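You operate a simulated robot arm through the tools that you are given. There is no shell and no other tool. Be economical: measure what you need, move in short steps, check, and stop when the job is done.

You run a simulated two-armed robot. Do the job below in one go: nothing can be reset, and whatever is moved stays where it is left.

JOB
On the right half of the wall bench, fold the rag in half.

It is judged by the outcome, as a careful person would: the job done as asked, and still so three seconds after it is handed in. It fails if anything else is knocked over, pushed out of place, dropped, spilled or broken. Flat cloth is picked up by pressing the open fingertips on it (5 to 10 N) and closing them slowly along it; thin cloth reads only 2 to 8 mm in the jaws.

ROBOT AND FRAMES
Two 7-joint arms with two-finger parallel grippers on one trunk, on a base that drives. Base frame: it is fixed to the floor where the robot stands at the start and does not move with it; the origin is under the middle of the robot, x ahead of it, y to its left, z up; the surface under the hand at the start is at about z = 0.8. Readings come in m, degrees, newtons and seconds.
The left shoulder is at the start at [0.07, 0.163, 1.12], the right one opposite. With the tool pointing down near the work surface each hand reaches from about 0.4 to 0.88 m from the robot's upright axis, wherever it stands, measured 20 degrees to its own side. Places, roughly: right half of the wall bench [0.6, 0.4, 0.8]. Payload 3.43 kg a hand.
The tool frame of a hand sits at the grasp point between the pads (the TCP): z along the fingers, y along the line on which they close. The tips reach 0.034 m beyond it. The gripper opens to 0.128 m. The fingers are 0.024 m wide and 0.012 m thick; the gripper's body (0.048 by 0.13 m) begins 0.096 m behind the TCP.
Orientation is told as [roll, pitch, yaw] about the base's x, y, z axes, in that order, counted from this pose: with the fingers straight down and closing along the base's y, the tool's x points along the base's -x, its y along +y and its z along -z.

CONTROLS
- The arms move only by the tool play_rows. It takes "left_plan", "right_plan" or both (then of equal length, played together; a hand with none holds still); each is a list that holds one entry, the list of rows, each a list of 7 numbers: the shift along the tool's x, y, z in m, then the turn, a rotation vector about the tool's x, y, z in degrees, then the closure, from 0 (fully open) to 1 (shut). In form: [[[dx, dy, dz, wx, wy, wz, jaw], ...]]. A call has 1 to 10 rows; each row is the pose to reach, as a shift and turn from the pose commanded when the call began, along the tool's axes at that moment. Rows are played at 5 a second. More than 0.05 m and 8.6 degrees between two rows, or a gripper value outside its range, and nothing of the call is played. Where a pose cannot be reached the arm comes as near as it can. A force on the tool above 40 N (or 10 N above the force at the start of the call, whichever is more), or a blocked arm, ends the call early, and 0.2 s more pass. Each finger travels about 0.153 m/s and halts on what it meets, pressing with about 42 N; the grip force reading is that of the motor and also rises with nothing between the fingers. The clock runs only during rows and for 0.2 s after the last one: add rows that repeat a pose to give the fingers time. The reply holds the time, the measured pose of the TCP, the force on the tool along the base axes, the opening and the grip force, in the units named above and with some noise, with the torque about the TCP (base axes, N m) and any sound that the robot's microphone picked up, and new pictures: "pictures" is both (left out), scene, wrist or none (wrist: the cameras of the hands that moved).
- Cameras (640 x 400 px; columns grow to the right, rows downward): "scene" is now at [0.1123, 0.0417, 1.3322]; the picture's right is [0.41, -0.91, 0.00], its down [-0.65, -0.29, -0.70] and it looks along [0.64, 0.28, -0.72] (base axes); focal length 235 px, centre (320, 200). "left" rides on the left gripper at [0.076, 0.011, -0.16] in its tool frame; the picture's right is [-0.15, 0.99, 0.00], its down [-0.88, -0.13, -0.46] and it looks along [-0.45, -0.07, 0.89] (tool axes); focal length 234 px, centre (320, 200). "right" rides on the right gripper at [0.076, -0.011, -0.16] in its tool frame; the picture's right is [0.15, 0.99, 0.00], its down [-0.88, 0.13, -0.46] and it looks along [-0.45, 0.07, 0.89] (tool axes); focal length 234 px, centre (320, 200). There is no depth. A picture from a camera that has moved, and an enlarged one, comes with that camera's place and axes in the base frame and with its lens. The place of the scene camera against the robot may be out by one fixed shift of up to 0.018 m in any direction.
- move_column(by): slides the trunk up (or, below 0, down) by that many m; the arms and the scene camera ride with it, the base frame stays. It gives what a move gives, with no picture.
- roll_base(legs): drives the robot by 1 to 6 legs, each [ahead, left, turn to the left] in m, m and degrees, along the robot's own axes; the way and the turn of a leg run together, so that a leg with both is an arc; at most 1.5 m and 180 degrees a leg. The arms and the cameras ride along, it lands a little off, and it stops where it bumps. It gives what a move gives, and a new picture of the scene camera.
- aim_head(pan, tilt): turns the head with the scene camera to pan (to the left, within 86 degrees either way) and tilt (down, from -29 to 69), counted from straight ahead of the robot. It gives what a move gives, and a new picture of the scene camera.
- close_up(camera, box): a new picture of the part [left, top, right, bottom] of that camera's present view, enlarged. No time passes.
- job_done(): hands the job in; it is judged then, once.

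Work in short steps. Places have to be worked out from the pictures, the camera data and where the tool is seen: move nearer, look again, correct. Check each grasp and each placing, and mend what went wrong. You have 120 turns and 260 pictures in all, those below and enlarged ones among them. Open the grippers and draw the arms clear of the work before you hand the job in, unless the task says otherwise; then end with one line.

The tools are called after "Emit:" as a command line: name --argument value ..., lists and objects as JSON in quotes. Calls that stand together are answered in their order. play_rows: Moves the arms, as the interface text tells. Its arguments: {"type":"object","properties":{"left_plan":{"type":"array","items":{"type":"array","items":{"type":"array","items":{"type":"number"}}}},"right_plan":{"type":"array","items":{"type":"array","items":{"type":"array","items":{"type":"number"}}}},"pictures":{"type":"string","enum":["both","scene","wrist","none"]}},"required":[]} The other tools are called the same way: move_column (by) slides the trunk up or down; roll_base (legs) drives the base; aim_head (pan, tilt) turns the head that bears the scene camera; close_up (camera, box) takes an enlarged picture of a part of a camera's view; job_done () hands the job in.

At the start:

```text
time_s: 0.0
left_position: [0.5293, 0.4604, 0.9787]
left_ee_rot: [0.1, 0.2, 0.0]
left_contact_force: [1.3, 0.0, 0.0]
left_moment: [0.0, -0.01, -0.04]
left_grip_width: 0.1279
left_grasp_force: 0.0
right_position: [0.6592, -0.1254, 0.9945]
right_ee_rot: [0.0, 0.0, 0.0]
right_contact_force: [-0.6, 0.3, -0.2]
right_moment: [0.0, -0.03, -0.05]
right_grip_width: 0.1279
right_grasp_force: 0.0
trunk travel left (down, up): [-0.6, 0.34]
robot x, y, heading: [0.0004, 0.0008, -0.1]
head pan, tilt: [24.0, 45.6]
```

scene: 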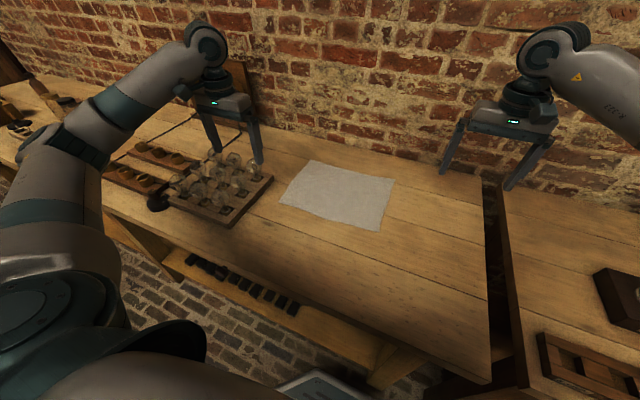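
right: 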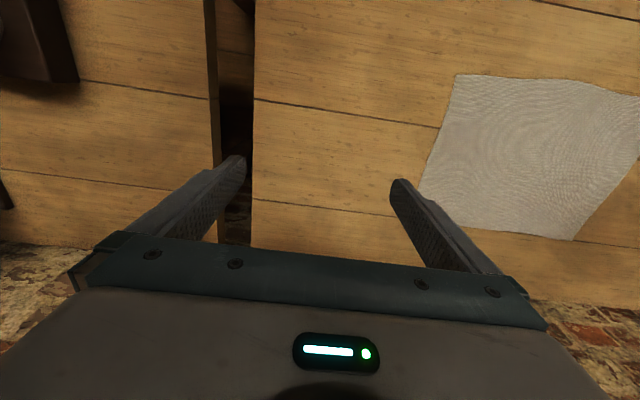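
left: 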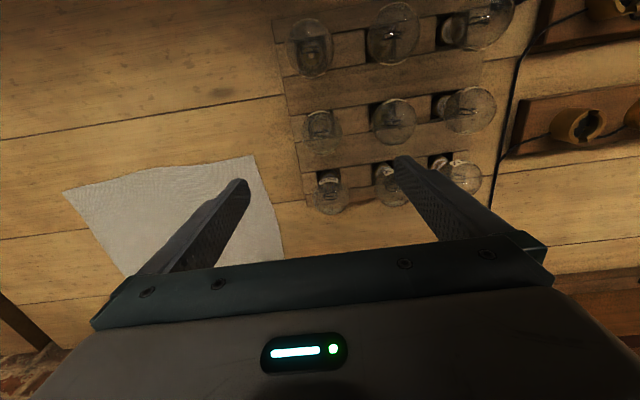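

The wrist views put the rag's corners at about (0.55, 0.04), (0.535, 0.36), (0.77, 0.37) and (0.775, 0.055). I plan to pinch both near corners, one with each hand, and carry them over to the far edge, so first I bring both hands above those corners.

Emit:
play_rows --left_plan '[[[0, -0.03, 0, 0, 0, 0, 0.3], [-0.005, -0.06, 0, 0, 0, 0, 0.6], [-0.01, -0.09, 0, 0, 0, 0, 0.69], [-0.018, -0.125, 0, 0, 0, 0, 0.69], [-0.018, -0.125, 0, 0, 0, 0, 0.69], [-0.018, -0.125, 0.04, 0, 0, 0, 0.69], [-0.018, -0.125, 0.079, 0, 0, 0, 0.69], [-0.018, -0.125, 0.079, 0, 0, 0, 0.69]]]' --right_plan '[[[0.02, 0.039, 0, 0, 0, 0, 0.3], [0.04, 0.078, 0, 0, 0, 0, 0.6], [0.06, 0.117, 0, 0, 0, 0, 0.69], [0.08, 0.156, 0, 0, 0, 0, 0.69], [0.101, 0.195, 0, 0, 0, 0, 0.69], [0.101, 0.195, 0.047, 0, 0, 0, 0.69], [0.101, 0.195, 0.0945, 0, 0, 0, 0.69], [0.101, 0.195, 0.0945, 0, 0, 0, 0.69]]]'

```text
time_s: 1.8
left_position: [0.5479, 0.3343, 0.8974]
left_ee_rot: [0.0, 0.0, 0.0]
left_contact_force: [0.3, -0.5, 0.0]
left_moment: [-0.01, 0.0, -0.03]
left_grip_width: 0.0396
left_grasp_force: 0.0
right_position: [0.5556, 0.0666, 0.9036]
right_ee_rot: [0.1, 0.0, 0.0]
right_contact_force: [0.8, 0.8, 0.1]
right_moment: [-0.01, 0.01, 0.01]
right_grip_width: 0.0398
right_grasp_force: 0.1
trunk travel left (down, up): [-0.6, 0.34]
robot x, y, heading: [0.0014, -0.0043, 0.1]
head pan, tilt: [24.0, 45.6]
camera scene: at [0.1116, 0.0416, 1.3323], right [0.41, -0.91, 0.0], down [-0.65, -0.29, -0.7], along [0.64, 0.29, -0.71], focal length 235 px, centre (320, 200)
camera right: at [0.4803, 0.0572, 1.0626], right [-0.15, 0.99, 0.0], down [0.88, 0.13, 0.46], along [0.45, 0.07, -0.89], focal length 234 px, centre (320, 200)
camera left: at [0.4724, 0.3469, 1.0574], right [0.15, 0.99, 0.0], down [0.88, -0.13, 0.46], along [0.45, -0.07, -0.89], focal length 234 px, centre (320, 200)
```

scene: 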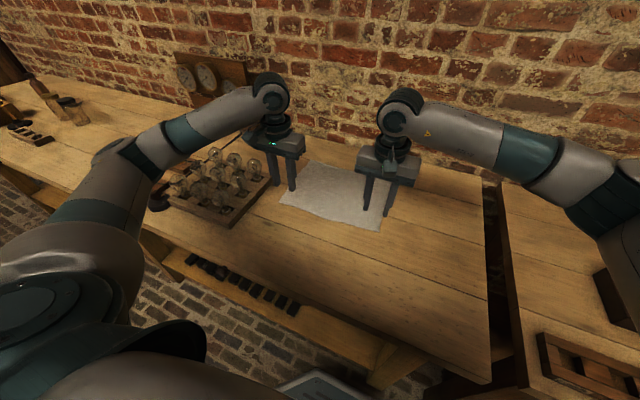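
right: 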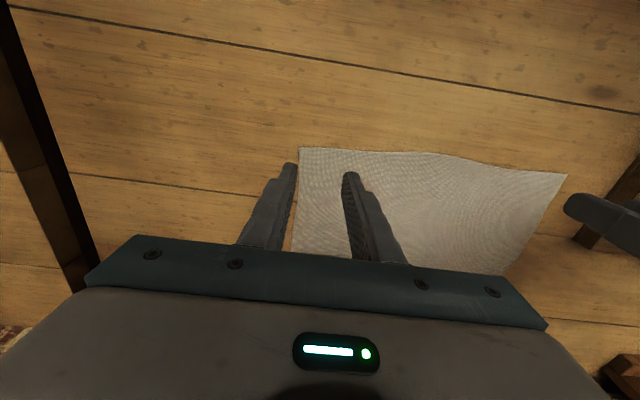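
left: 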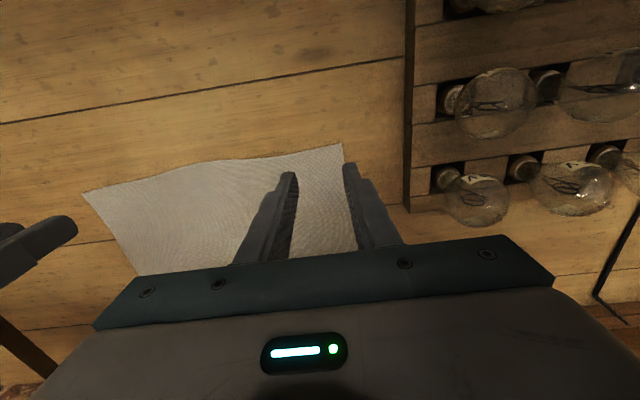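

Both views place the outer fingers slightly off the cloth. I shift each hand inward and lower to just above contact.

Emit:
play_rows --left_plan '[[[-0.005, -0.017, 0, 0, 0, 0, 0.69], [-0.005, -0.017, 0.03, 0, 0, 0, 0.69], [-0.005, -0.017, 0.054, 0, 0, 0, 0.69], [-0.005, -0.017, 0.058, 0, 0, 0, 0.69], [-0.005, -0.017, 0.058, 0, 0, 0, 0.69]]]' --right_plan '[[[-0.007, 0.02, 0, 0, 0, 0, 0.69], [-0.007, 0.02, 0.03, 0, 0, 0, 0.69], [-0.007, 0.02, 0.06, 0, 0, 0, 0.69], [-0.007, 0.02, 0.064, 0, 0, 0, 0.69], [-0.007, 0.02, 0.064, 0, 0, 0, 0.69]]]' --pictures "wrist"

```text
time_s: 3.0
left_position: [0.5535, 0.3176, 0.8408]
left_ee_rot: [0.0, 0.0, 0.0]
left_contact_force: [0.6, -0.2, -0.2]
left_moment: [0.0, 0.0, -0.02]
left_grip_width: 0.04
left_grasp_force: 0.0
right_position: [0.5653, 0.088, 0.8366]
right_ee_rot: [0.0, 0.0, -0.1]
right_contact_force: [-0.1, -0.2, 1.9]
right_moment: [-0.06, -0.01, 0.02]
right_grip_width: 0.0399
right_grasp_force: 0.0
trunk travel left (down, up): [-0.6, 0.34]
robot x, y, heading: [-0.0003, 0.0007, -0.1]
head pan, tilt: [24.0, 45.6]
camera right: at [0.4896, 0.0776, 0.9959], right [-0.15, 0.99, 0.0], down [0.88, 0.13, 0.46], along [0.45, 0.07, -0.89], focal length 234 px, centre (320, 200)
camera left: at [0.4788, 0.33, 1.0003], right [0.15, 0.99, 0.0], down [0.88, -0.13, 0.46], along [0.45, -0.07, -0.89], focal length 234 px, centre (320, 200)
```

right: 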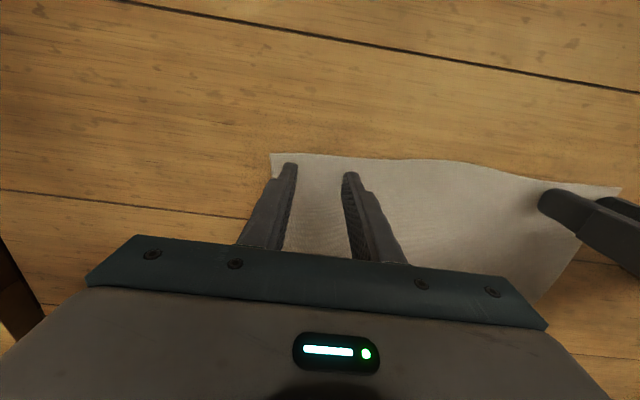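
left: 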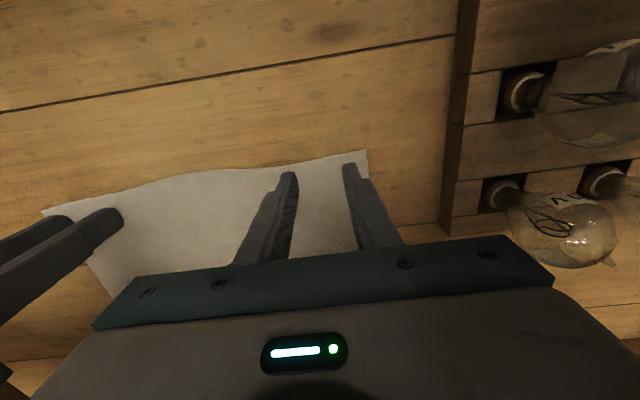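

The fingertips sit just inside the near corners, and the right hand has just made contact (1.9 N). I press a little further to reach 5–10 N.

Emit:
play_rows --left_plan '[[[0, 0, 0.004, 0, 0, 0, 0.69], [0, 0, 0.006, 0, 0, 0, 0.69], [0, 0, 0.006, 0, 0, 0, 0.69]]]' --right_plan '[[[0, 0, 0.001, 0, 0, 0, 0.69], [0, 0, 0.002, 0, 0, 0, 0.69], [0, 0, 0.002, 0, 0, 0, 0.69]]]' --pictures "none"

```text
time_s: 3.8
left_position: [0.5519, 0.3191, 0.8354]
left_ee_rot: [-0.1, -0.1, -0.1]
left_contact_force: [1.8, -0.3, 7.2]
left_moment: [-0.05, 0.01, 0.0]
left_grip_width: 0.0398
left_grasp_force: 0.0
right_position: [0.5652, 0.0897, 0.8359]
right_ee_rot: [0.1, -0.1, 0.0]
right_contact_force: [2.9, 0.3, 5.9]
right_moment: [-0.07, -0.03, -0.01]
right_grip_width: 0.0397
right_grasp_force: 0.0
trunk travel left (down, up): [-0.6, 0.34]
robot x, y, heading: [0.0004, 0.0015, -0.1]
head pan, tilt: [24.0, 45.6]
```

Both hands press at 6–7 N. I now close the fingers slowly along the cloth.

Emit:
play_rows --left_plan '[[[0, 0, 0, 0, 0, 0, 0.73], [0, 0, 0, 0, 0, 0, 0.77], [0, 0, 0, 0, 0, 0, 0.81], [0, 0, 0, 0, 0, 0, 0.85], [0, 0, 0, 0, 0, 0, 0.89], [0, 0, 0, 0, 0, 0, 0.93], [0, 0, 0, 0, 0, 0, 0.97], [0, 0, 0, 0, 0, 0, 1], [0, 0, 0, 0, 0, 0, 1], [0, 0, 0, 0, 0, 0, 1]]]' --right_plan '[[[0, 0, 0, 0, 0, 0, 0.73], [0, 0, 0, 0, 0, 0, 0.77], [0, 0, 0, 0, 0, 0, 0.81], [0, 0, 0, 0, 0, 0, 0.85], [0, 0, 0, 0, 0, 0, 0.89], [0, 0, 0, 0, 0, 0, 0.93], [0, 0, 0, 0, 0, 0, 0.97], [0, 0, 0, 0, 0, 0, 1], [0, 0, 0, 0, 0, 0, 1], [0, 0, 0, 0, 0, 0, 1]]]'

```text
time_s: 6.0
left_position: [0.551, 0.3179, 0.8346]
left_ee_rot: [0.0, 0.0, -0.1]
left_contact_force: [0.5, -10.7, 14.2]
left_moment: [-0.37, 0.06, 0.03]
left_grip_width: 0.0059
left_grasp_force: 40.5
right_position: [0.5634, 0.09, 0.8355]
right_ee_rot: [0.2, -0.1, -0.1]
right_contact_force: [-1.0, 12.4, 3.7]
right_moment: [0.43, 0.04, 0.0]
right_grip_width: 0.0019
right_grasp_force: 36.7
trunk travel left (down, up): [-0.6, 0.34]
robot x, y, heading: [-0.0019, -0.0005, -0.1]
head pan, tilt: [24.0, 45.6]
camera scene: at [0.1105, 0.0411, 1.3324], right [0.41, -0.91, 0.0], down [-0.65, -0.29, -0.7], along [0.64, 0.29, -0.71], focal length 235 px, centre (320, 200)
camera right: at [0.4876, 0.0784, 0.9957], right [-0.15, 0.99, 0.0], down [0.88, 0.13, 0.46], along [0.45, 0.07, -0.89], focal length 234 px, centre (320, 200)
camera left: at [0.4766, 0.3305, 0.9955], right [0.15, 0.99, 0.0], down [0.88, -0.13, 0.46], along [0.45, -0.07, -0.89], focal length 234 px, centre (320, 200)
```

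scene: 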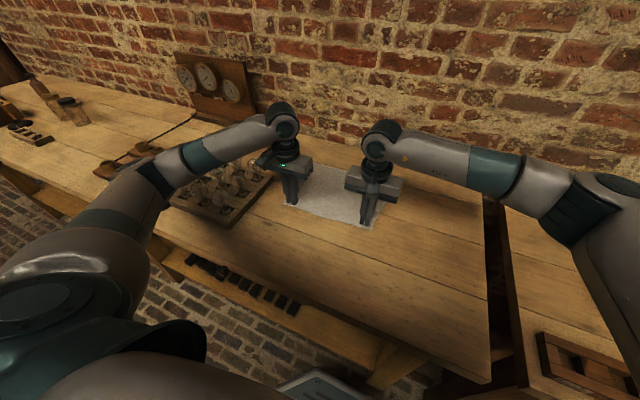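
right: 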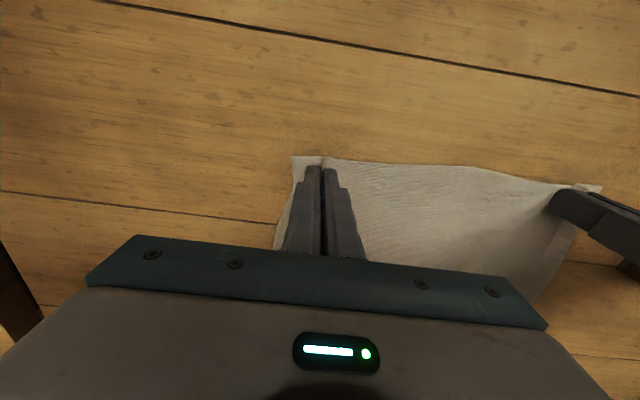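
left: 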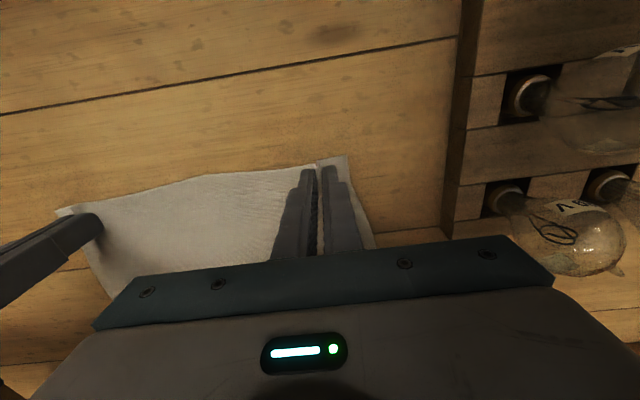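

Both corners look gathered between the fingers (openings 6 and 2 mm). I lift a few centimetres and check the grasps.

Emit:
play_rows --left_plan '[[[0, 0, -0.015, 0, 0, 0, 1], [-0.005, 0, -0.03, 0, 0, 0, 1], [-0.015, 0, -0.045, 0, 0, 0, 1], [-0.025, 0, -0.06, 0, 0, 0, 1], [-0.025, 0, -0.06, 0, 0, 0, 1]]]' --right_plan '[[[0, 0, -0.015, 0, 0, 0, 1], [-0.005, 0, -0.03, 0, 0, 0, 1], [-0.015, 0, -0.045, 0, 0, 0, 1], [-0.025, 0, -0.06, 0, 0, 0, 1], [-0.025, 0, -0.06, 0, 0, 0, 1]]]'

```text
time_s: 7.2
left_position: [0.5772, 0.3201, 0.8957]
left_ee_rot: [0.0, 0.0, 0.0]
left_contact_force: [1.1, -14.3, 0.1]
left_moment: [-0.53, -0.03, -0.01]
left_grip_width: 0.0064
left_grasp_force: 40.9
right_position: [0.5894, 0.0897, 0.8959]
right_ee_rot: [0.0, 0.0, 0.0]
right_contact_force: [-1.6, 14.7, -0.4]
right_moment: [0.47, 0.04, -0.01]
right_grip_width: 0.0022
right_grasp_force: 36.7
trunk travel left (down, up): [-0.6, 0.34]
robot x, y, heading: [0.003, -0.0011, 0.1]
head pan, tilt: [24.0, 45.6]
camera scene: at [0.1125, 0.042, 1.3321], right [0.41, -0.91, 0.0], down [-0.65, -0.29, -0.7], along [0.64, 0.28, -0.72], focal length 235 px, centre (320, 200)
camera right: at [0.5136, 0.0793, 1.0564], right [-0.15, 0.99, 0.0], down [0.88, 0.13, 0.46], along [0.45, 0.07, -0.89], focal length 234 px, centre (320, 200)
camera left: at [0.5027, 0.3321, 1.0546], right [0.15, 0.99, 0.0], down [0.88, -0.13, 0.46], along [0.45, -0.07, -0.89], focal length 234 px, centre (320, 200)
```

scene: 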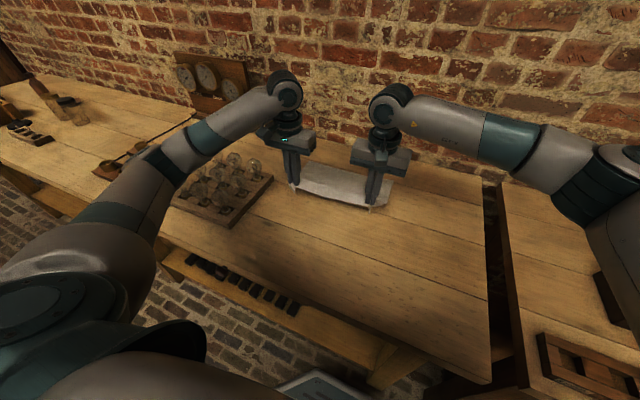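
right: 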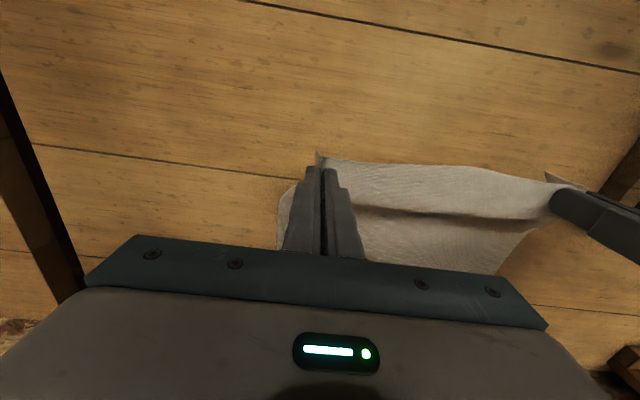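
left: 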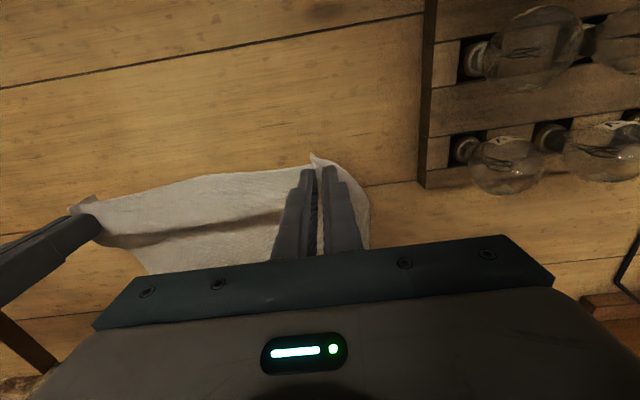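

Both corners are held, but the cloth is stretched sideways at about 14 N. I'll ease the hands inward and lift the rag until it hangs. Then I can lay the lower half down and bring the held edge back over it, so the edge isn't turned under.

Emit:
play_rows --left_plan '[[[-0.008, -0.005, -0.024, 0, 0, 0, 1], [-0.016, -0.006, -0.048, 0, 0, 0, 1], [-0.024, -0.006, -0.072, 0, 0, 0, 1], [-0.032, -0.006, -0.096, 0, 0, 0, 1], [-0.04, -0.006, -0.12, 0, 0, 0, 1], [-0.048, -0.006, -0.144, 0, 0, 0, 1], [-0.056, -0.006, -0.17, 0, 0, 0, 1], [-0.063, -0.006, -0.195, 0, 0, 0, 1], [-0.063, -0.006, -0.195, 0, 0, 0, 1]]]' --right_plan '[[[-0.007, 0.005, -0.024, 0, 0, 0, 1], [-0.014, 0.006, -0.048, 0, 0, 0, 1], [-0.021, 0.006, -0.072, 0, 0, 0, 1], [-0.028, 0.006, -0.096, 0, 0, 0, 1], [-0.035, 0.006, -0.12, 0, 0, 0, 1], [-0.042, 0.006, -0.144, 0, 0, 0, 1], [-0.048, 0.006, -0.17, 0, 0, 0, 1], [-0.054, 0.006, -0.195, 0, 0, 0, 1], [-0.054, 0.006, -0.195, 0, 0, 0, 1]]]'

```text
time_s: 9.2
left_position: [0.6434, 0.3111, 1.0905]
left_ee_rot: [0.0, 0.1, -0.1]
left_contact_force: [0.3, 0.3, 0.1]
left_moment: [-0.01, 0.03, 0.02]
left_grip_width: 0.0058
left_grasp_force: 39.7
right_position: [0.6449, 0.0963, 1.091]
right_ee_rot: [0.0, 0.0, 0.0]
right_contact_force: [0.8, 0.4, -0.2]
right_moment: [-0.02, 0.04, 0.03]
right_grip_width: 0.0021
right_grasp_force: 37.5
trunk travel left (down, up): [-0.6, 0.34]
robot x, y, heading: [-0.0022, -0.0033, -0.1]
head pan, tilt: [24.0, 45.6]
camera scene: at [0.113, 0.0421, 1.3321], right [0.41, -0.91, 0.0], down [-0.65, -0.29, -0.7], along [0.64, 0.28, -0.72], focal length 235 px, centre (320, 200)
camera right: at [0.5688, 0.0867, 1.2507], right [-0.15, 0.99, 0.0], down [0.88, 0.13, 0.45], along [0.45, 0.07, -0.89], focal length 234 px, centre (320, 200)
camera left: at [0.5684, 0.3238, 1.2504], right [0.15, 0.99, 0.0], down [0.88, -0.13, 0.45], along [0.45, -0.07, -0.89], focal length 234 px, centre (320, 200)
```

scene: 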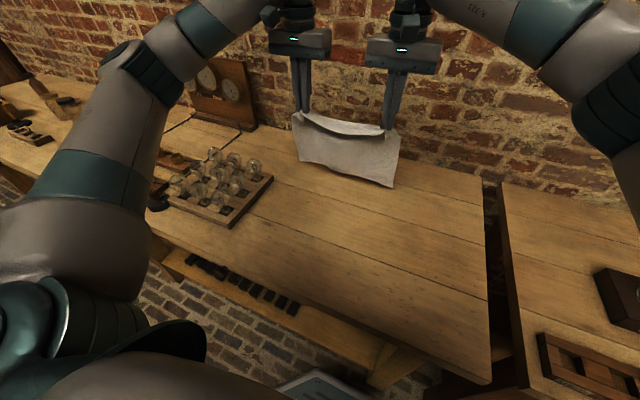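
right: 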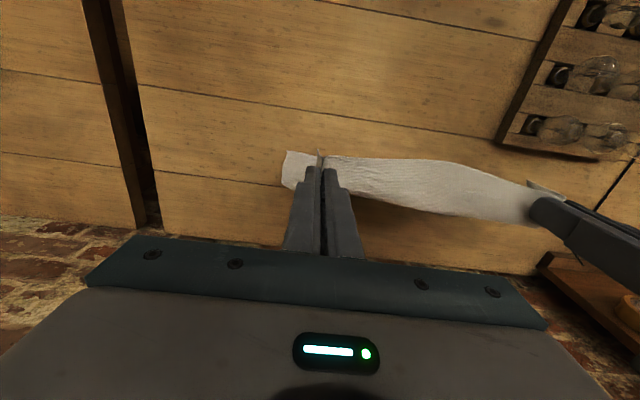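
left: 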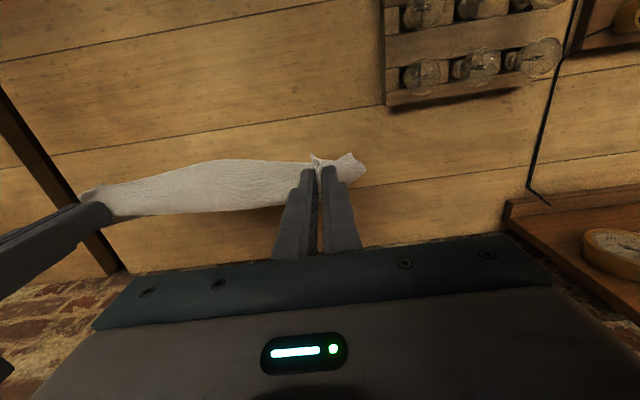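

The rag hangs from both corners. I take a close-up to see its shape and lower edge.

Emit:
close_up --camera "scene" --box '[240, 60, 440, 210]'

```text
2.67 times, centred on (340, 135) of scene
camera zoom: at [0.113, 0.0421, 1.3321], right [0.41, -0.91, 0.0], down [-0.65, -0.29, -0.7], along [0.64, 0.28, -0.72], focal length 627 px, centre (267, 373)
```

zoom: 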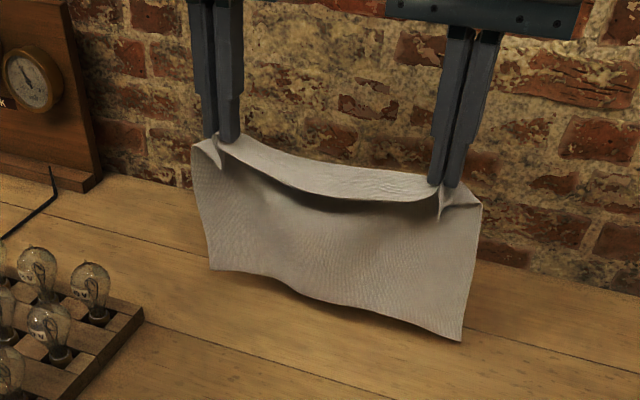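

The body hangs slightly to the far side of the fingers, with its lower edge at about x 0.69 and z 0.84. I move back toward the robot and lower until that edge touches the bench.

Emit:
play_rows --left_plan '[[[0.02, 0, 0, 0, 0, 0, 1], [0.04, 0, 0, 0, 0, 0, 1], [0.06, 0, 0, 0, 0, 0, 1], [0.06, 0, 0.0, 0, 0, 0, 1], [0.06, 0, 0.015, 0, 0, 0, 1], [0.06, 0, 0.03, 0, 0, 0, 1], [0.06, 0, 0.045, 0, 0, 0, 1], [0.06, 0, 0.045, 0, 0, 0, 1]]]' --right_plan '[[[0.02, 0, 0, 0, 0, 0, 1], [0.04, 0, 0, 0, 0, 0, 1], [0.06, 0, 0, 0, 0, 0, 1], [0.06, 0, 0.0, 0, 0, 0, 1], [0.06, 0, 0.015, 0, 0, 0, 1], [0.06, 0, 0.03, 0, 0, 0, 1], [0.06, 0, 0.045, 0, 0, 0, 1], [0.06, 0, 0.045, 0, 0, 0, 1]]]' --pictures "none"

Emit:
close_up --camera "scene" --box '[240, 80, 440, 230]'

```text
time_s: 11.0
left_position: [0.5802, 0.3123, 1.0455]
left_ee_rot: [0.0, 0.0, 0.0]
left_contact_force: [-0.2, 0.6, -0.2]
left_moment: [-0.01, -0.03, 0.06]
left_grip_width: 0.0054
left_grasp_force: 39.8
right_position: [0.5838, 0.096, 1.0458]
right_ee_rot: [-0.1, 0.1, 0.1]
right_contact_force: [-0.7, 0.0, 0.5]
right_moment: [0.0, -0.01, 0.04]
right_grip_width: 0.002
right_grasp_force: 37.0
trunk travel left (down, up): [-0.6, 0.34]
robot x, y, heading: [-0.0014, 0.0016, -0.2]
head pan, tilt: [24.0, 45.6]
```

```text
2.67 times, centred on (340, 155) of scene
camera zoom: at [0.1119, 0.0416, 1.3322], right [0.41, -0.91, 0.0], down [-0.65, -0.29, -0.7], along [0.64, 0.28, -0.71], focal length 627 px, centre (267, 320)
```

zoom: 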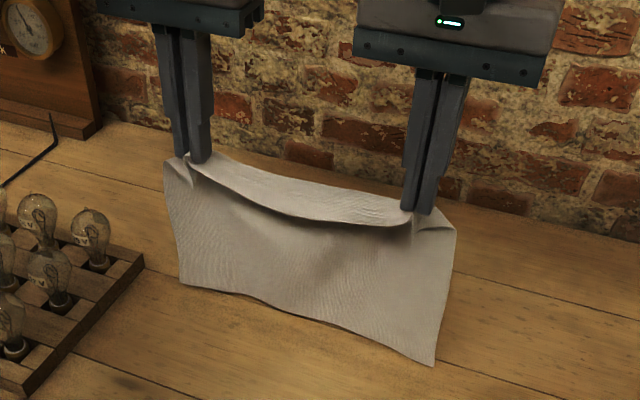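

The lower edge is just at the bench, around x 0.60. I now lower while moving away from the robot so the bottom half lies down.

Emit:
play_rows --left_plan '[[[-0.01, 0, 0.012, 0, 0, 0, 1], [-0.03, 0, 0.022, 0, 0, 0, 1], [-0.05, 0, 0.034, 0, 0, 0, 1], [-0.07, 0, 0.048, 0, 0, 0, 1], [-0.09, 0, 0.062, 0, 0, 0, 1], [-0.11, 0, 0.078, 0, 0, 0, 1], [-0.125, 0, 0.094, 0, 0, 0, 1], [-0.135, 0, 0.11, 0, 0, 0, 1], [-0.135, 0, 0.11, 0, 0, 0, 1]]]' --right_plan '[[[-0.01, 0, 0.012, 0, 0, 0, 1], [-0.03, 0, 0.022, 0, 0, 0, 1], [-0.05, 0, 0.034, 0, 0, 0, 1], [-0.07, 0, 0.048, 0, 0, 0, 1], [-0.09, 0, 0.062, 0, 0, 0, 1], [-0.11, 0, 0.078, 0, 0, 0, 1], [-0.125, 0, 0.094, 0, 0, 0, 1], [-0.135, 0, 0.11, 0, 0, 0, 1], [-0.135, 0, 0.11, 0, 0, 0, 1]]]' --pictures "none"

Emit:
close_up --camera "scene" --box '[240, 80, 440, 230]'

```text
time_s: 13.0
left_position: [0.7157, 0.3149, 0.9338]
left_ee_rot: [0.1, 0.0, -0.1]
left_contact_force: [-0.5, 0.3, -0.2]
left_moment: [-0.02, -0.01, 0.02]
left_grip_width: 0.0054
left_grasp_force: 40.0
right_position: [0.719, 0.0949, 0.9322]
right_ee_rot: [0.0, 0.0, 0.0]
right_contact_force: [0.5, 0.9, -0.7]
right_moment: [-0.01, -0.01, 0.02]
right_grip_width: 0.0023
right_grasp_force: 36.5
trunk travel left (down, up): [-0.6, 0.34]
robot x, y, heading: [0.0008, 0.0011, -0.0]
head pan, tilt: [24.0, 45.6]
```

```text
2.67 times, centred on (340, 155) of scene
camera zoom: at [0.1118, 0.0416, 1.3322], right [0.41, -0.91, 0.0], down [-0.65, -0.29, -0.7], along [0.64, 0.28, -0.71], focal length 627 px, centre (267, 320)
```

zoom: 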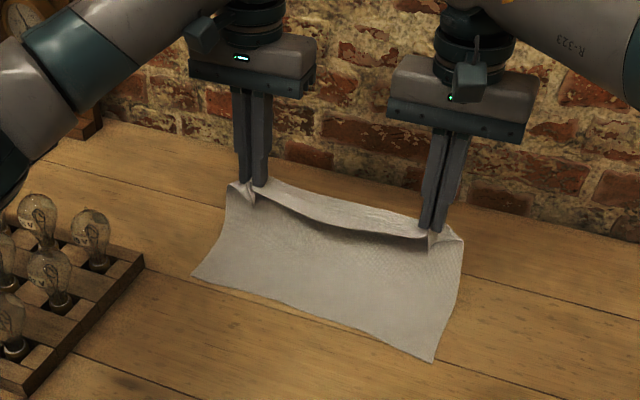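

The bottom half is laid nicely and its near edge stayed put, at about x 0.605 on the right and 0.626 on the left. I lower a little more and bring the held edge back over it.

Emit:
play_rows --left_plan '[[[0, 0, 0.02, 0, 0, 0, 1], [0.005, 0, 0.035, 0, 0, 0, 1], [0.018, 0, 0.042, 0, 0, 0, 1], [0.032, 0, 0.047, 0, 0, 0, 1], [0.046, 0, 0.052, 0, 0, 0, 1], [0.058, 0, 0.057, 0, 0, 0, 1], [0.07, 0, 0.062, 0, 0, 0, 1], [0.07, 0, 0.062, 0, 0, 0, 1]]]' --right_plan '[[[0, 0, 0.02, 0, 0, 0, 1], [0.006, 0, 0.035, 0, 0, 0, 1], [0.021, 0, 0.042, 0, 0, 0, 1], [0.037, 0, 0.047, 0, 0, 0, 1], [0.053, 0, 0.052, 0, 0, 0, 1], [0.067, 0, 0.057, 0, 0, 0, 1], [0.082, 0, 0.062, 0, 0, 0, 1], [0.082, 0, 0.062, 0, 0, 0, 1]]]' --pictures "wrist"

Emit:
close_up --camera "scene" --box '[240, 80, 440, 230]'

```text
time_s: 14.8
left_position: [0.6462, 0.3138, 0.874]
left_ee_rot: [0.0, 0.1, 0.1]
left_contact_force: [-0.5, 0.3, -0.2]
left_moment: [-0.01, 0.0, 0.06]
left_grip_width: 0.0056
left_grasp_force: 39.6
right_position: [0.6378, 0.0942, 0.8702]
right_ee_rot: [0.0, 0.1, 0.0]
right_contact_force: [0.0, 0.6, 0.4]
right_moment: [-0.01, 0.04, -0.01]
right_grip_width: 0.0022
right_grasp_force: 37.2
trunk travel left (down, up): [-0.6, 0.34]
robot x, y, heading: [-0.0001, 0.0007, -0.3]
head pan, tilt: [24.0, 45.6]
camera right: at [0.5619, 0.0842, 1.0313], right [-0.15, 0.99, 0.0], down [0.88, 0.13, 0.45], along [0.45, 0.07, -0.89], focal length 234 px, centre (320, 200)
camera left: at [0.5711, 0.3252, 1.0341], right [0.15, 0.99, 0.0], down [0.88, -0.13, 0.46], along [0.45, -0.07, -0.89], focal length 234 px, centre (320, 200)
```

right: 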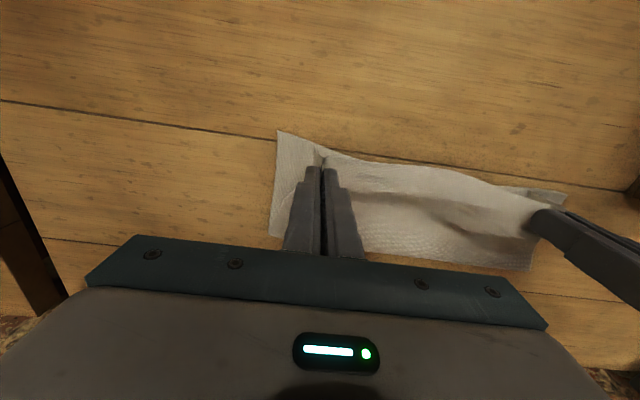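
left: 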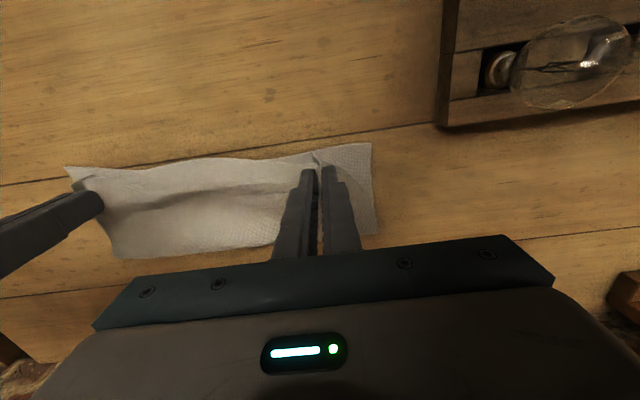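

```text
2.67 times, centred on (340, 155) of scene
camera zoom: at [0.1127, 0.0416, 1.3321], right [0.41, -0.91, 0.0], down [-0.65, -0.29, -0.7], along [0.64, 0.28, -0.72], focal length 627 px, centre (267, 320)
```

zoom: 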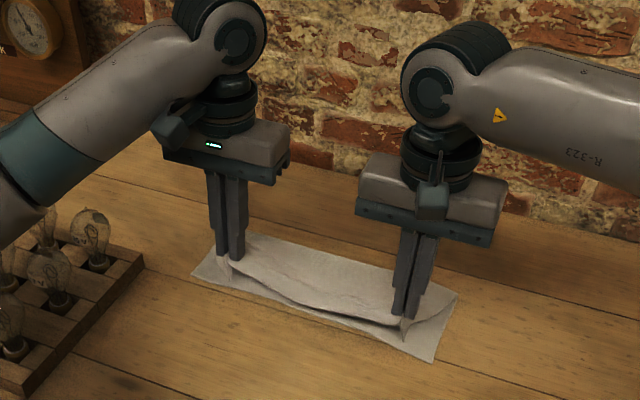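

The wrist views put the bottom layer's corners at (0.611, 0.050) and (0.634, 0.367). I move the held corners the last 5–10 mm to line up with them and lower onto the cloth.

Emit:
play_rows --left_plan '[[[0.003, 0.002, 0.008, 0, 0, 0, 1], [0.006, 0.004, 0.017, 0, 0, 0, 1], [0.007, 0.005, 0.026, 0, 0, 0, 1], [0.007, 0.005, 0.034, 0, 0, 0, 1], [0.007, 0.005, 0.034, 0, 0, 0, 1]]]' --right_plan '[[[0.004, -0.002, 0.008, 0, 0, 0, 1], [0.008, -0.003, 0.016, 0, 0, 0, 1], [0.011, -0.004, 0.023, 0, 0, 0, 1], [0.012, -0.004, 0.03, 0, 0, 0, 1], [0.012, -0.004, 0.03, 0, 0, 0, 1]]]' --pictures "wrist"

```text
time_s: 16.0
left_position: [0.6384, 0.3179, 0.8382]
left_ee_rot: [0.0, 0.1, 0.0]
left_contact_force: [-0.9, -7.6, 0.5]
left_moment: [-0.26, 0.0, 0.02]
left_grip_width: 0.0056
left_grasp_force: 40.3
right_position: [0.6248, 0.0917, 0.8434]
right_ee_rot: [0.0, 0.0, 0.0]
right_contact_force: [0.2, 7.3, 0.3]
right_moment: [0.21, 0.02, 0.0]
right_grip_width: 0.0021
right_grasp_force: 36.9
trunk travel left (down, up): [-0.6, 0.34]
robot x, y, heading: [0.0018, -0.003, -0.1]
head pan, tilt: [24.0, 45.6]
camera right: at [0.5493, 0.0807, 1.0035], right [-0.15, 0.99, 0.0], down [0.88, 0.13, 0.46], along [0.45, 0.07, -0.89], focal length 234 px, centre (320, 200)
camera left: at [0.5634, 0.3299, 0.9993], right [0.15, 0.99, 0.0], down [0.88, -0.13, 0.46], along [0.45, -0.07, -0.89], focal length 234 px, centre (320, 200)
```

right: 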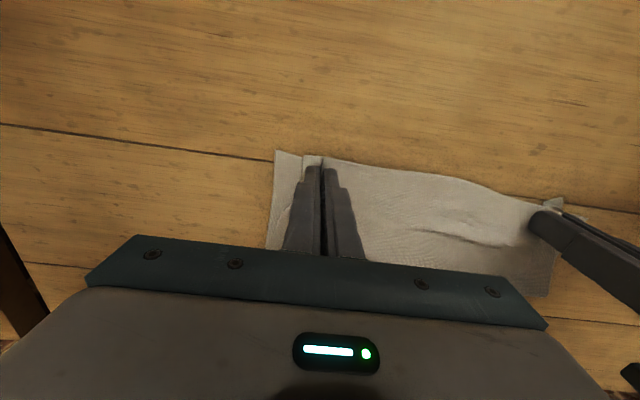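
left: 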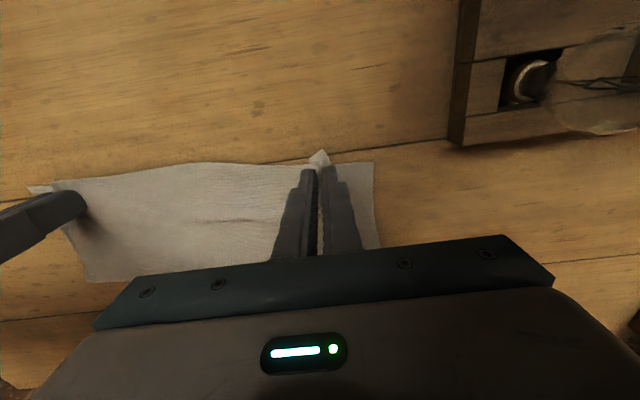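

The edges line up well on both sides. I open the fingers gently where they are so the gathered cloth spreads, then lift straight up.

Emit:
play_rows --left_plan '[[[0, 0, 0, 0, 0, 0, 0.92], [0, 0, 0, 0, 0, 0, 0.85], [0, 0, 0, 0, 0, 0, 0.78], [0, 0, 0, 0, 0, 0, 0.72], [0, 0, 0, 0, 0, 0, 0.72], [0, 0, -0.02, 0, 0, 0, 0.72], [0, 0, -0.05, 0, 0, 0, 0.72], [0, 0, -0.09, 0, 0, 0, 0.72], [0, 0, -0.12, 0, 0, 0, 0.72]]]' --right_plan '[[[0, 0, 0, 0, 0, 0, 0.92], [0, 0, 0, 0, 0, 0, 0.85], [0, 0, 0, 0, 0, 0, 0.78], [0, 0, 0, 0, 0, 0, 0.72], [0, 0, 0, 0, 0, 0, 0.72], [0, 0, -0.02, 0, 0, 0, 0.72], [0, 0, -0.05, 0, 0, 0, 0.72], [0, 0, -0.09, 0, 0, 0, 0.72], [0, 0, -0.12, 0, 0, 0, 0.72]]]'

Emit:
close_up --camera "scene" --box '[240, 80, 440, 230]'

```text
time_s: 18.0
left_position: [0.6373, 0.3182, 0.9617]
left_ee_rot: [0.0, -0.1, 0.0]
left_contact_force: [0.2, 0.1, 0.0]
left_moment: [0.0, -0.02, 0.0]
left_grip_width: 0.0357
left_grasp_force: 0.2
right_position: [0.6243, 0.0912, 0.9648]
right_ee_rot: [0.1, 0.0, -0.1]
right_contact_force: [0.0, -0.7, -0.2]
right_moment: [-0.02, -0.03, -0.02]
right_grip_width: 0.0357
right_grasp_force: 0.1
trunk travel left (down, up): [-0.6, 0.34]
robot x, y, heading: [-0.0001, -0.0003, 0.1]
head pan, tilt: [24.0, 45.6]
camera scene: at [0.1114, 0.0413, 1.3321], right [0.41, -0.91, 0.0], down [-0.65, -0.29, -0.7], along [0.64, 0.29, -0.71], focal length 235 px, centre (320, 200)
camera right: at [0.5488, 0.0806, 1.1246], right [-0.15, 0.99, 0.0], down [0.88, 0.13, 0.46], along [0.45, 0.07, -0.89], focal length 234 px, centre (320, 200)
camera left: at [0.5634, 0.3304, 1.1216], right [0.15, 0.99, 0.0], down [0.88, -0.13, 0.46], along [0.45, -0.07, -0.89], focal length 234 px, centre (320, 200)
```

scene: 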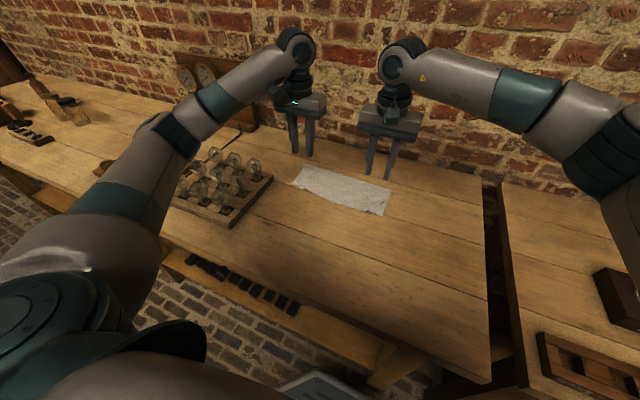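
right: 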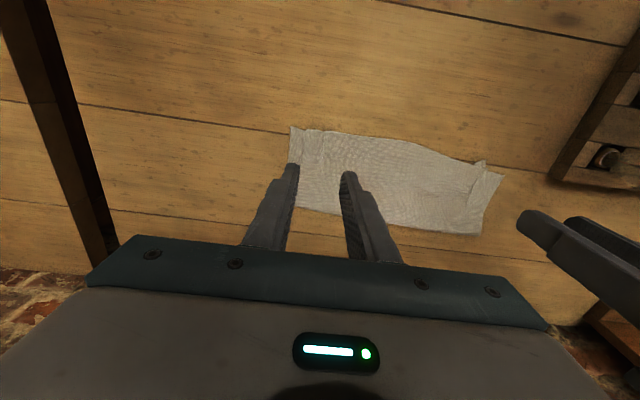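
left: 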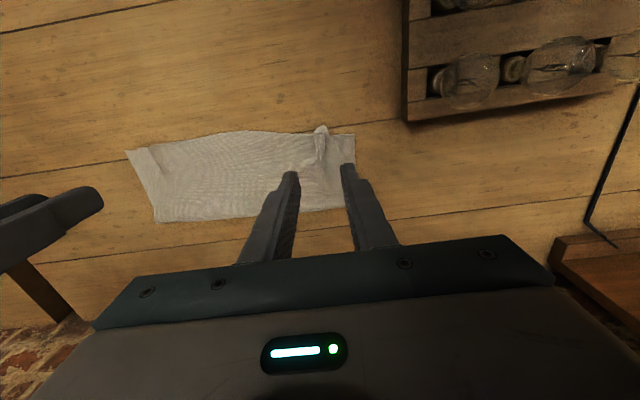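

```text
2.67 times, centred on (340, 155) of scene
camera zoom: at [0.1114, 0.0413, 1.3321], right [0.41, -0.91, 0.0], down [-0.65, -0.29, -0.7], along [0.64, 0.29, -0.71], focal length 627 px, centre (267, 320)
```

zoom: 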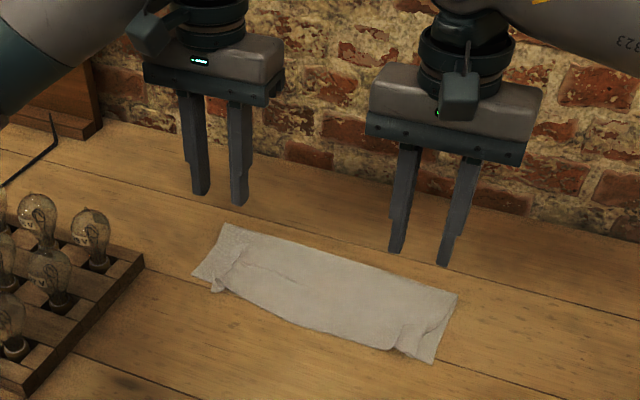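

The rag is folded, though the corners show some gathering. I zoom in on both ends.

Emit:
close_up --camera "left" --box '[260, 100, 380, 220]'

Emit:
close_up --camera "right" --box '[260, 100, 380, 220]'

Emit:
close_up --camera "scene" --box '[290, 150, 400, 220]'

```text
3.33 times, centred on (320, 160) of left
camera zoom: at [0.5634, 0.3304, 1.1216], right [0.15, 0.99, 0.0], down [0.88, -0.13, 0.46], along [0.45, -0.07, -0.89], focal length 781 px, centre (320, 333)
```

zoom: 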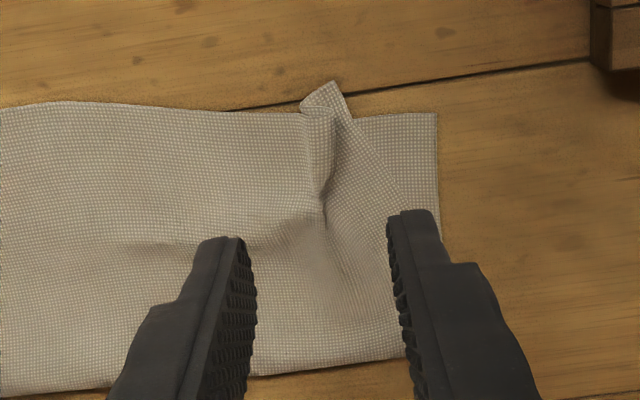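

```text
3.33 times, centred on (320, 160) of right
camera zoom: at [0.5488, 0.0806, 1.1246], right [-0.15, 0.99, 0.0], down [0.88, 0.13, 0.46], along [0.45, 0.07, -0.89], focal length 781 px, centre (320, 333)
```

zoom: 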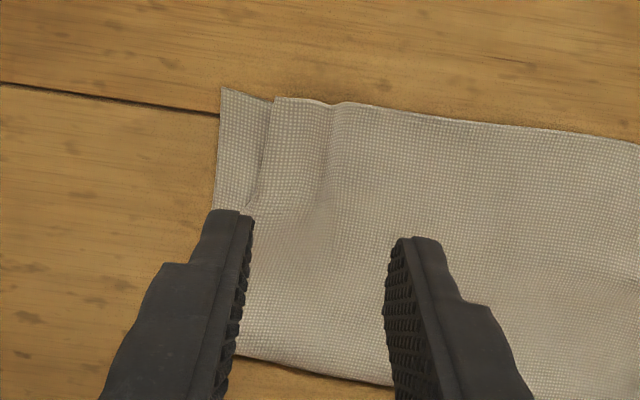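

```text
5.71 times, centred on (345, 185) of scene
camera zoom: at [0.1114, 0.0413, 1.3321], right [0.41, -0.91, 0.0], down [-0.65, -0.29, -0.7], along [0.64, 0.29, -0.71], focal length 1344 px, centre (177, 286)
```

zoom: 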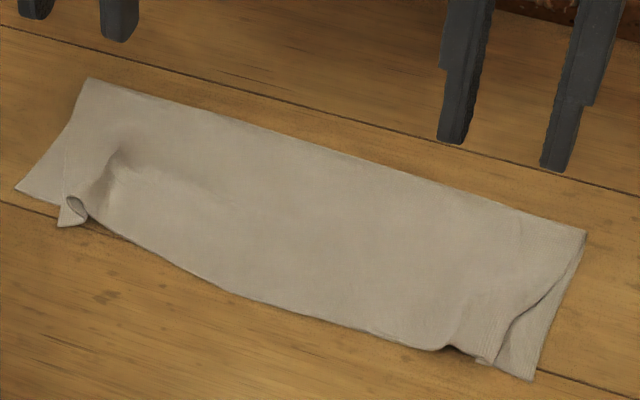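

The right corner is nearly flush, but the left corner has a pleat that leaves it about 3–4 cm short. I straddle the pleat with narrowly opened fingertips, planning to press lightly and spread them to flatten it.

Emit:
play_rows --left_plan '[[[-0.003, -0.005, 0.0, 0, 0, 0, 0.844], [-0.003, -0.005, 0.04, 0, 0, 0, 0.844], [-0.003, -0.005, 0.08, 0, 0, 0, 0.844], [-0.003, -0.005, 0.11, 0, 0, 0, 0.844], [-0.003, -0.005, 0.12, 0, 0, 0, 0.844], [-0.003, -0.005, 0.12, 0, 0, 0, 0.844]]]' --pictures "wrist"

Emit:
close_up --camera "left" --box '[260, 100, 380, 220]'

```text
time_s: 19.4
left_position: [0.6419, 0.313, 0.8385]
left_ee_rot: [0.0, 0.0, -0.1]
left_contact_force: [-0.3, 0.7, 1.1]
left_moment: [-0.02, 0.0, -0.03]
left_grip_width: 0.0199
left_grasp_force: 0.6
right_position: [0.6256, 0.0913, 0.9637]
right_ee_rot: [0.1, -0.1, 0.0]
right_contact_force: [-0.1, 0.1, 0.7]
right_moment: [0.03, 0.02, -0.01]
right_grip_width: 0.0358
right_grasp_force: 0.0
trunk travel left (down, up): [-0.6, 0.34]
robot x, y, heading: [0.0054, -0.001, 0.1]
head pan, tilt: [24.0, 45.6]
camera left: at [0.5668, 0.3254, 0.9982], right [0.15, 0.99, 0.0], down [0.88, -0.13, 0.46], along [0.45, -0.07, -0.89], focal length 234 px, centre (320, 200)
```

left: 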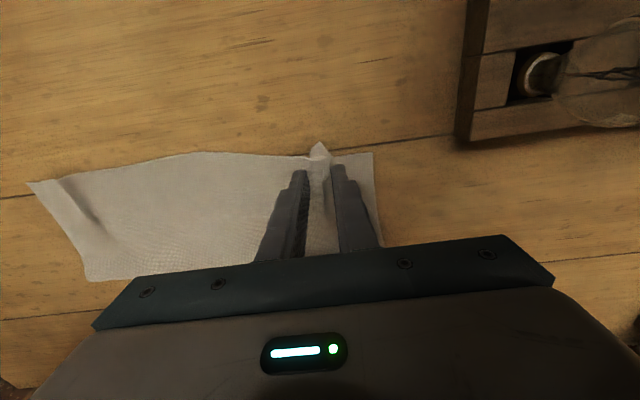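

```text
3.33 times, centred on (320, 160) of left
camera zoom: at [0.5668, 0.3254, 0.9982], right [0.15, 0.99, 0.0], down [0.88, -0.13, 0.46], along [0.45, -0.07, -0.89], focal length 781 px, centre (320, 333)
```

zoom: 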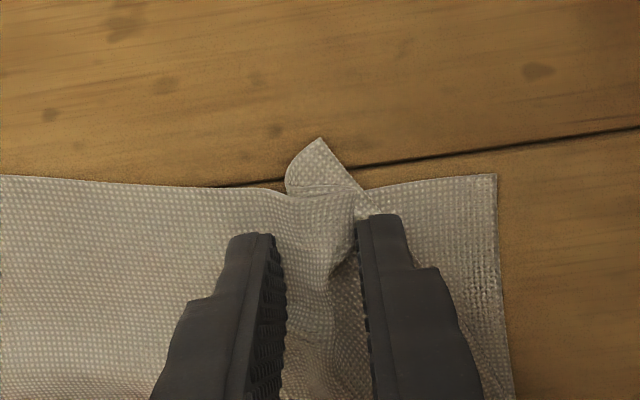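

The outer finger sits on the flap and the inner one on the main cloth. I press slightly and spread them.

Emit:
play_rows --left_plan '[[[0, 0, 0.002, 0, 0, 0, 0.844], [0, 0, 0.003, 0, 0, 0, 0.82], [0, 0, 0.003, 0, 0, 0, 0.77], [0, 0.002, 0.003, 0, 0, 0, 0.72], [0, 0.004, 0.003, 0, 0, 0, 0.66], [0, 0.005, 0.003, 0, 0, 0, 0.6], [0, 0.005, 0.003, 0, 0, 0, 0.56], [0, 0.005, 0.003, 0, 0, 0, 0.56]]]' --pictures "none"

Emit:
close_up --camera "left" --box '[240, 100, 400, 220]'

```text
time_s: 21.2
left_position: [0.6415, 0.3171, 0.8366]
left_ee_rot: [0.0, 0.0, 0.0]
left_contact_force: [0.2, -0.9, 4.5]
left_moment: [0.06, 0.04, 0.01]
left_grip_width: 0.0557
left_grasp_force: 0.0
right_position: [0.6253, 0.0915, 0.9644]
right_ee_rot: [0.1, 0.0, 0.0]
right_contact_force: [0.2, -0.3, 0.2]
right_moment: [0.03, -0.03, 0.01]
right_grip_width: 0.036
right_grasp_force: 0.1
trunk travel left (down, up): [-0.6, 0.34]
robot x, y, heading: [0.0001, 0.0005, -0.1]
head pan, tilt: [24.0, 45.6]
```

```text
3.33 times, centred on (320, 160) of left
camera zoom: at [0.5667, 0.3295, 0.9972], right [0.15, 0.99, 0.0], down [0.88, -0.13, 0.46], along [0.45, -0.07, -0.89], focal length 781 px, centre (320, 333)
```

zoom: 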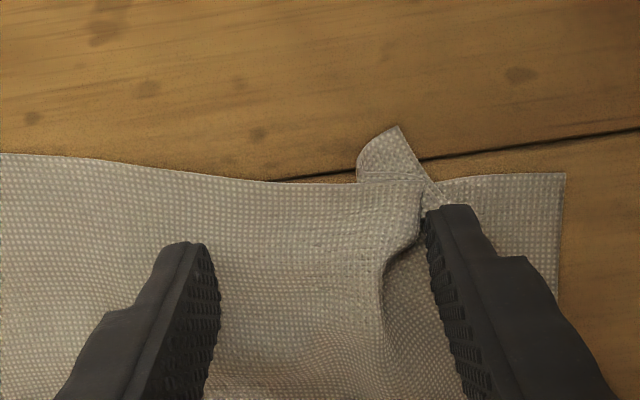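

The outer finger dragged both layers outward together, so I lift off and see how the cloth settles.

Emit:
play_rows --left_plan '[[[0, 0, -0.01, 0, 0, 0, 0.56], [0, 0, -0.05, 0, 0, 0, 0.56], [0, 0, -0.09, 0, 0, 0, 0.56], [0, 0, -0.09, 0, 0, 0, 0.56]]]' --pictures "none"

Emit:
close_up --camera "left" --box '[220, 90, 420, 220]'

Emit:
close_up --camera "scene" --box '[280, 150, 400, 220]'

```text
time_s: 22.2
left_position: [0.6415, 0.319, 0.9257]
left_ee_rot: [0.0, 0.1, -0.1]
left_contact_force: [0.1, -0.1, 0.3]
left_moment: [0.04, 0.01, 0.0]
left_grip_width: 0.0562
left_grasp_force: 0.0
right_position: [0.6257, 0.092, 0.9639]
right_ee_rot: [0.0, -0.1, 0.0]
right_contact_force: [-0.2, -0.4, 0.3]
right_moment: [0.01, 0.01, -0.02]
right_grip_width: 0.0358
right_grasp_force: 0.1
trunk travel left (down, up): [-0.6, 0.34]
robot x, y, heading: [0.003, 0.0025, -0.1]
head pan, tilt: [24.0, 45.6]
```

```text
3.08 times, centred on (320, 155) of left
camera zoom: at [0.5668, 0.3308, 1.0861], right [0.15, 0.99, 0.0], down [0.88, -0.13, 0.45], along [0.45, -0.07, -0.89], focal length 720 px, centre (320, 338)
```

zoom: 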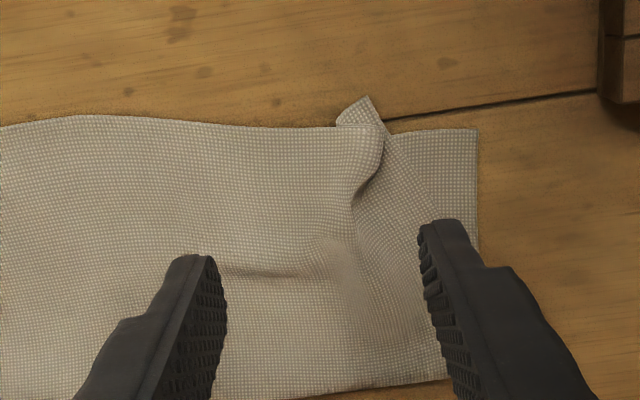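

```text
5.33 times, centred on (340, 185) of scene
camera zoom: at [0.113, 0.042, 1.332], right [0.41, -0.91, 0.0], down [-0.65, -0.29, -0.7], along [0.64, 0.28, -0.72], focal length 1254 px, centre (213, 280)
```

zoom: 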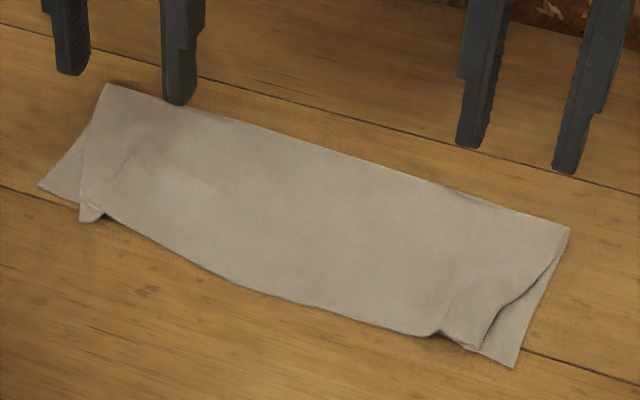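

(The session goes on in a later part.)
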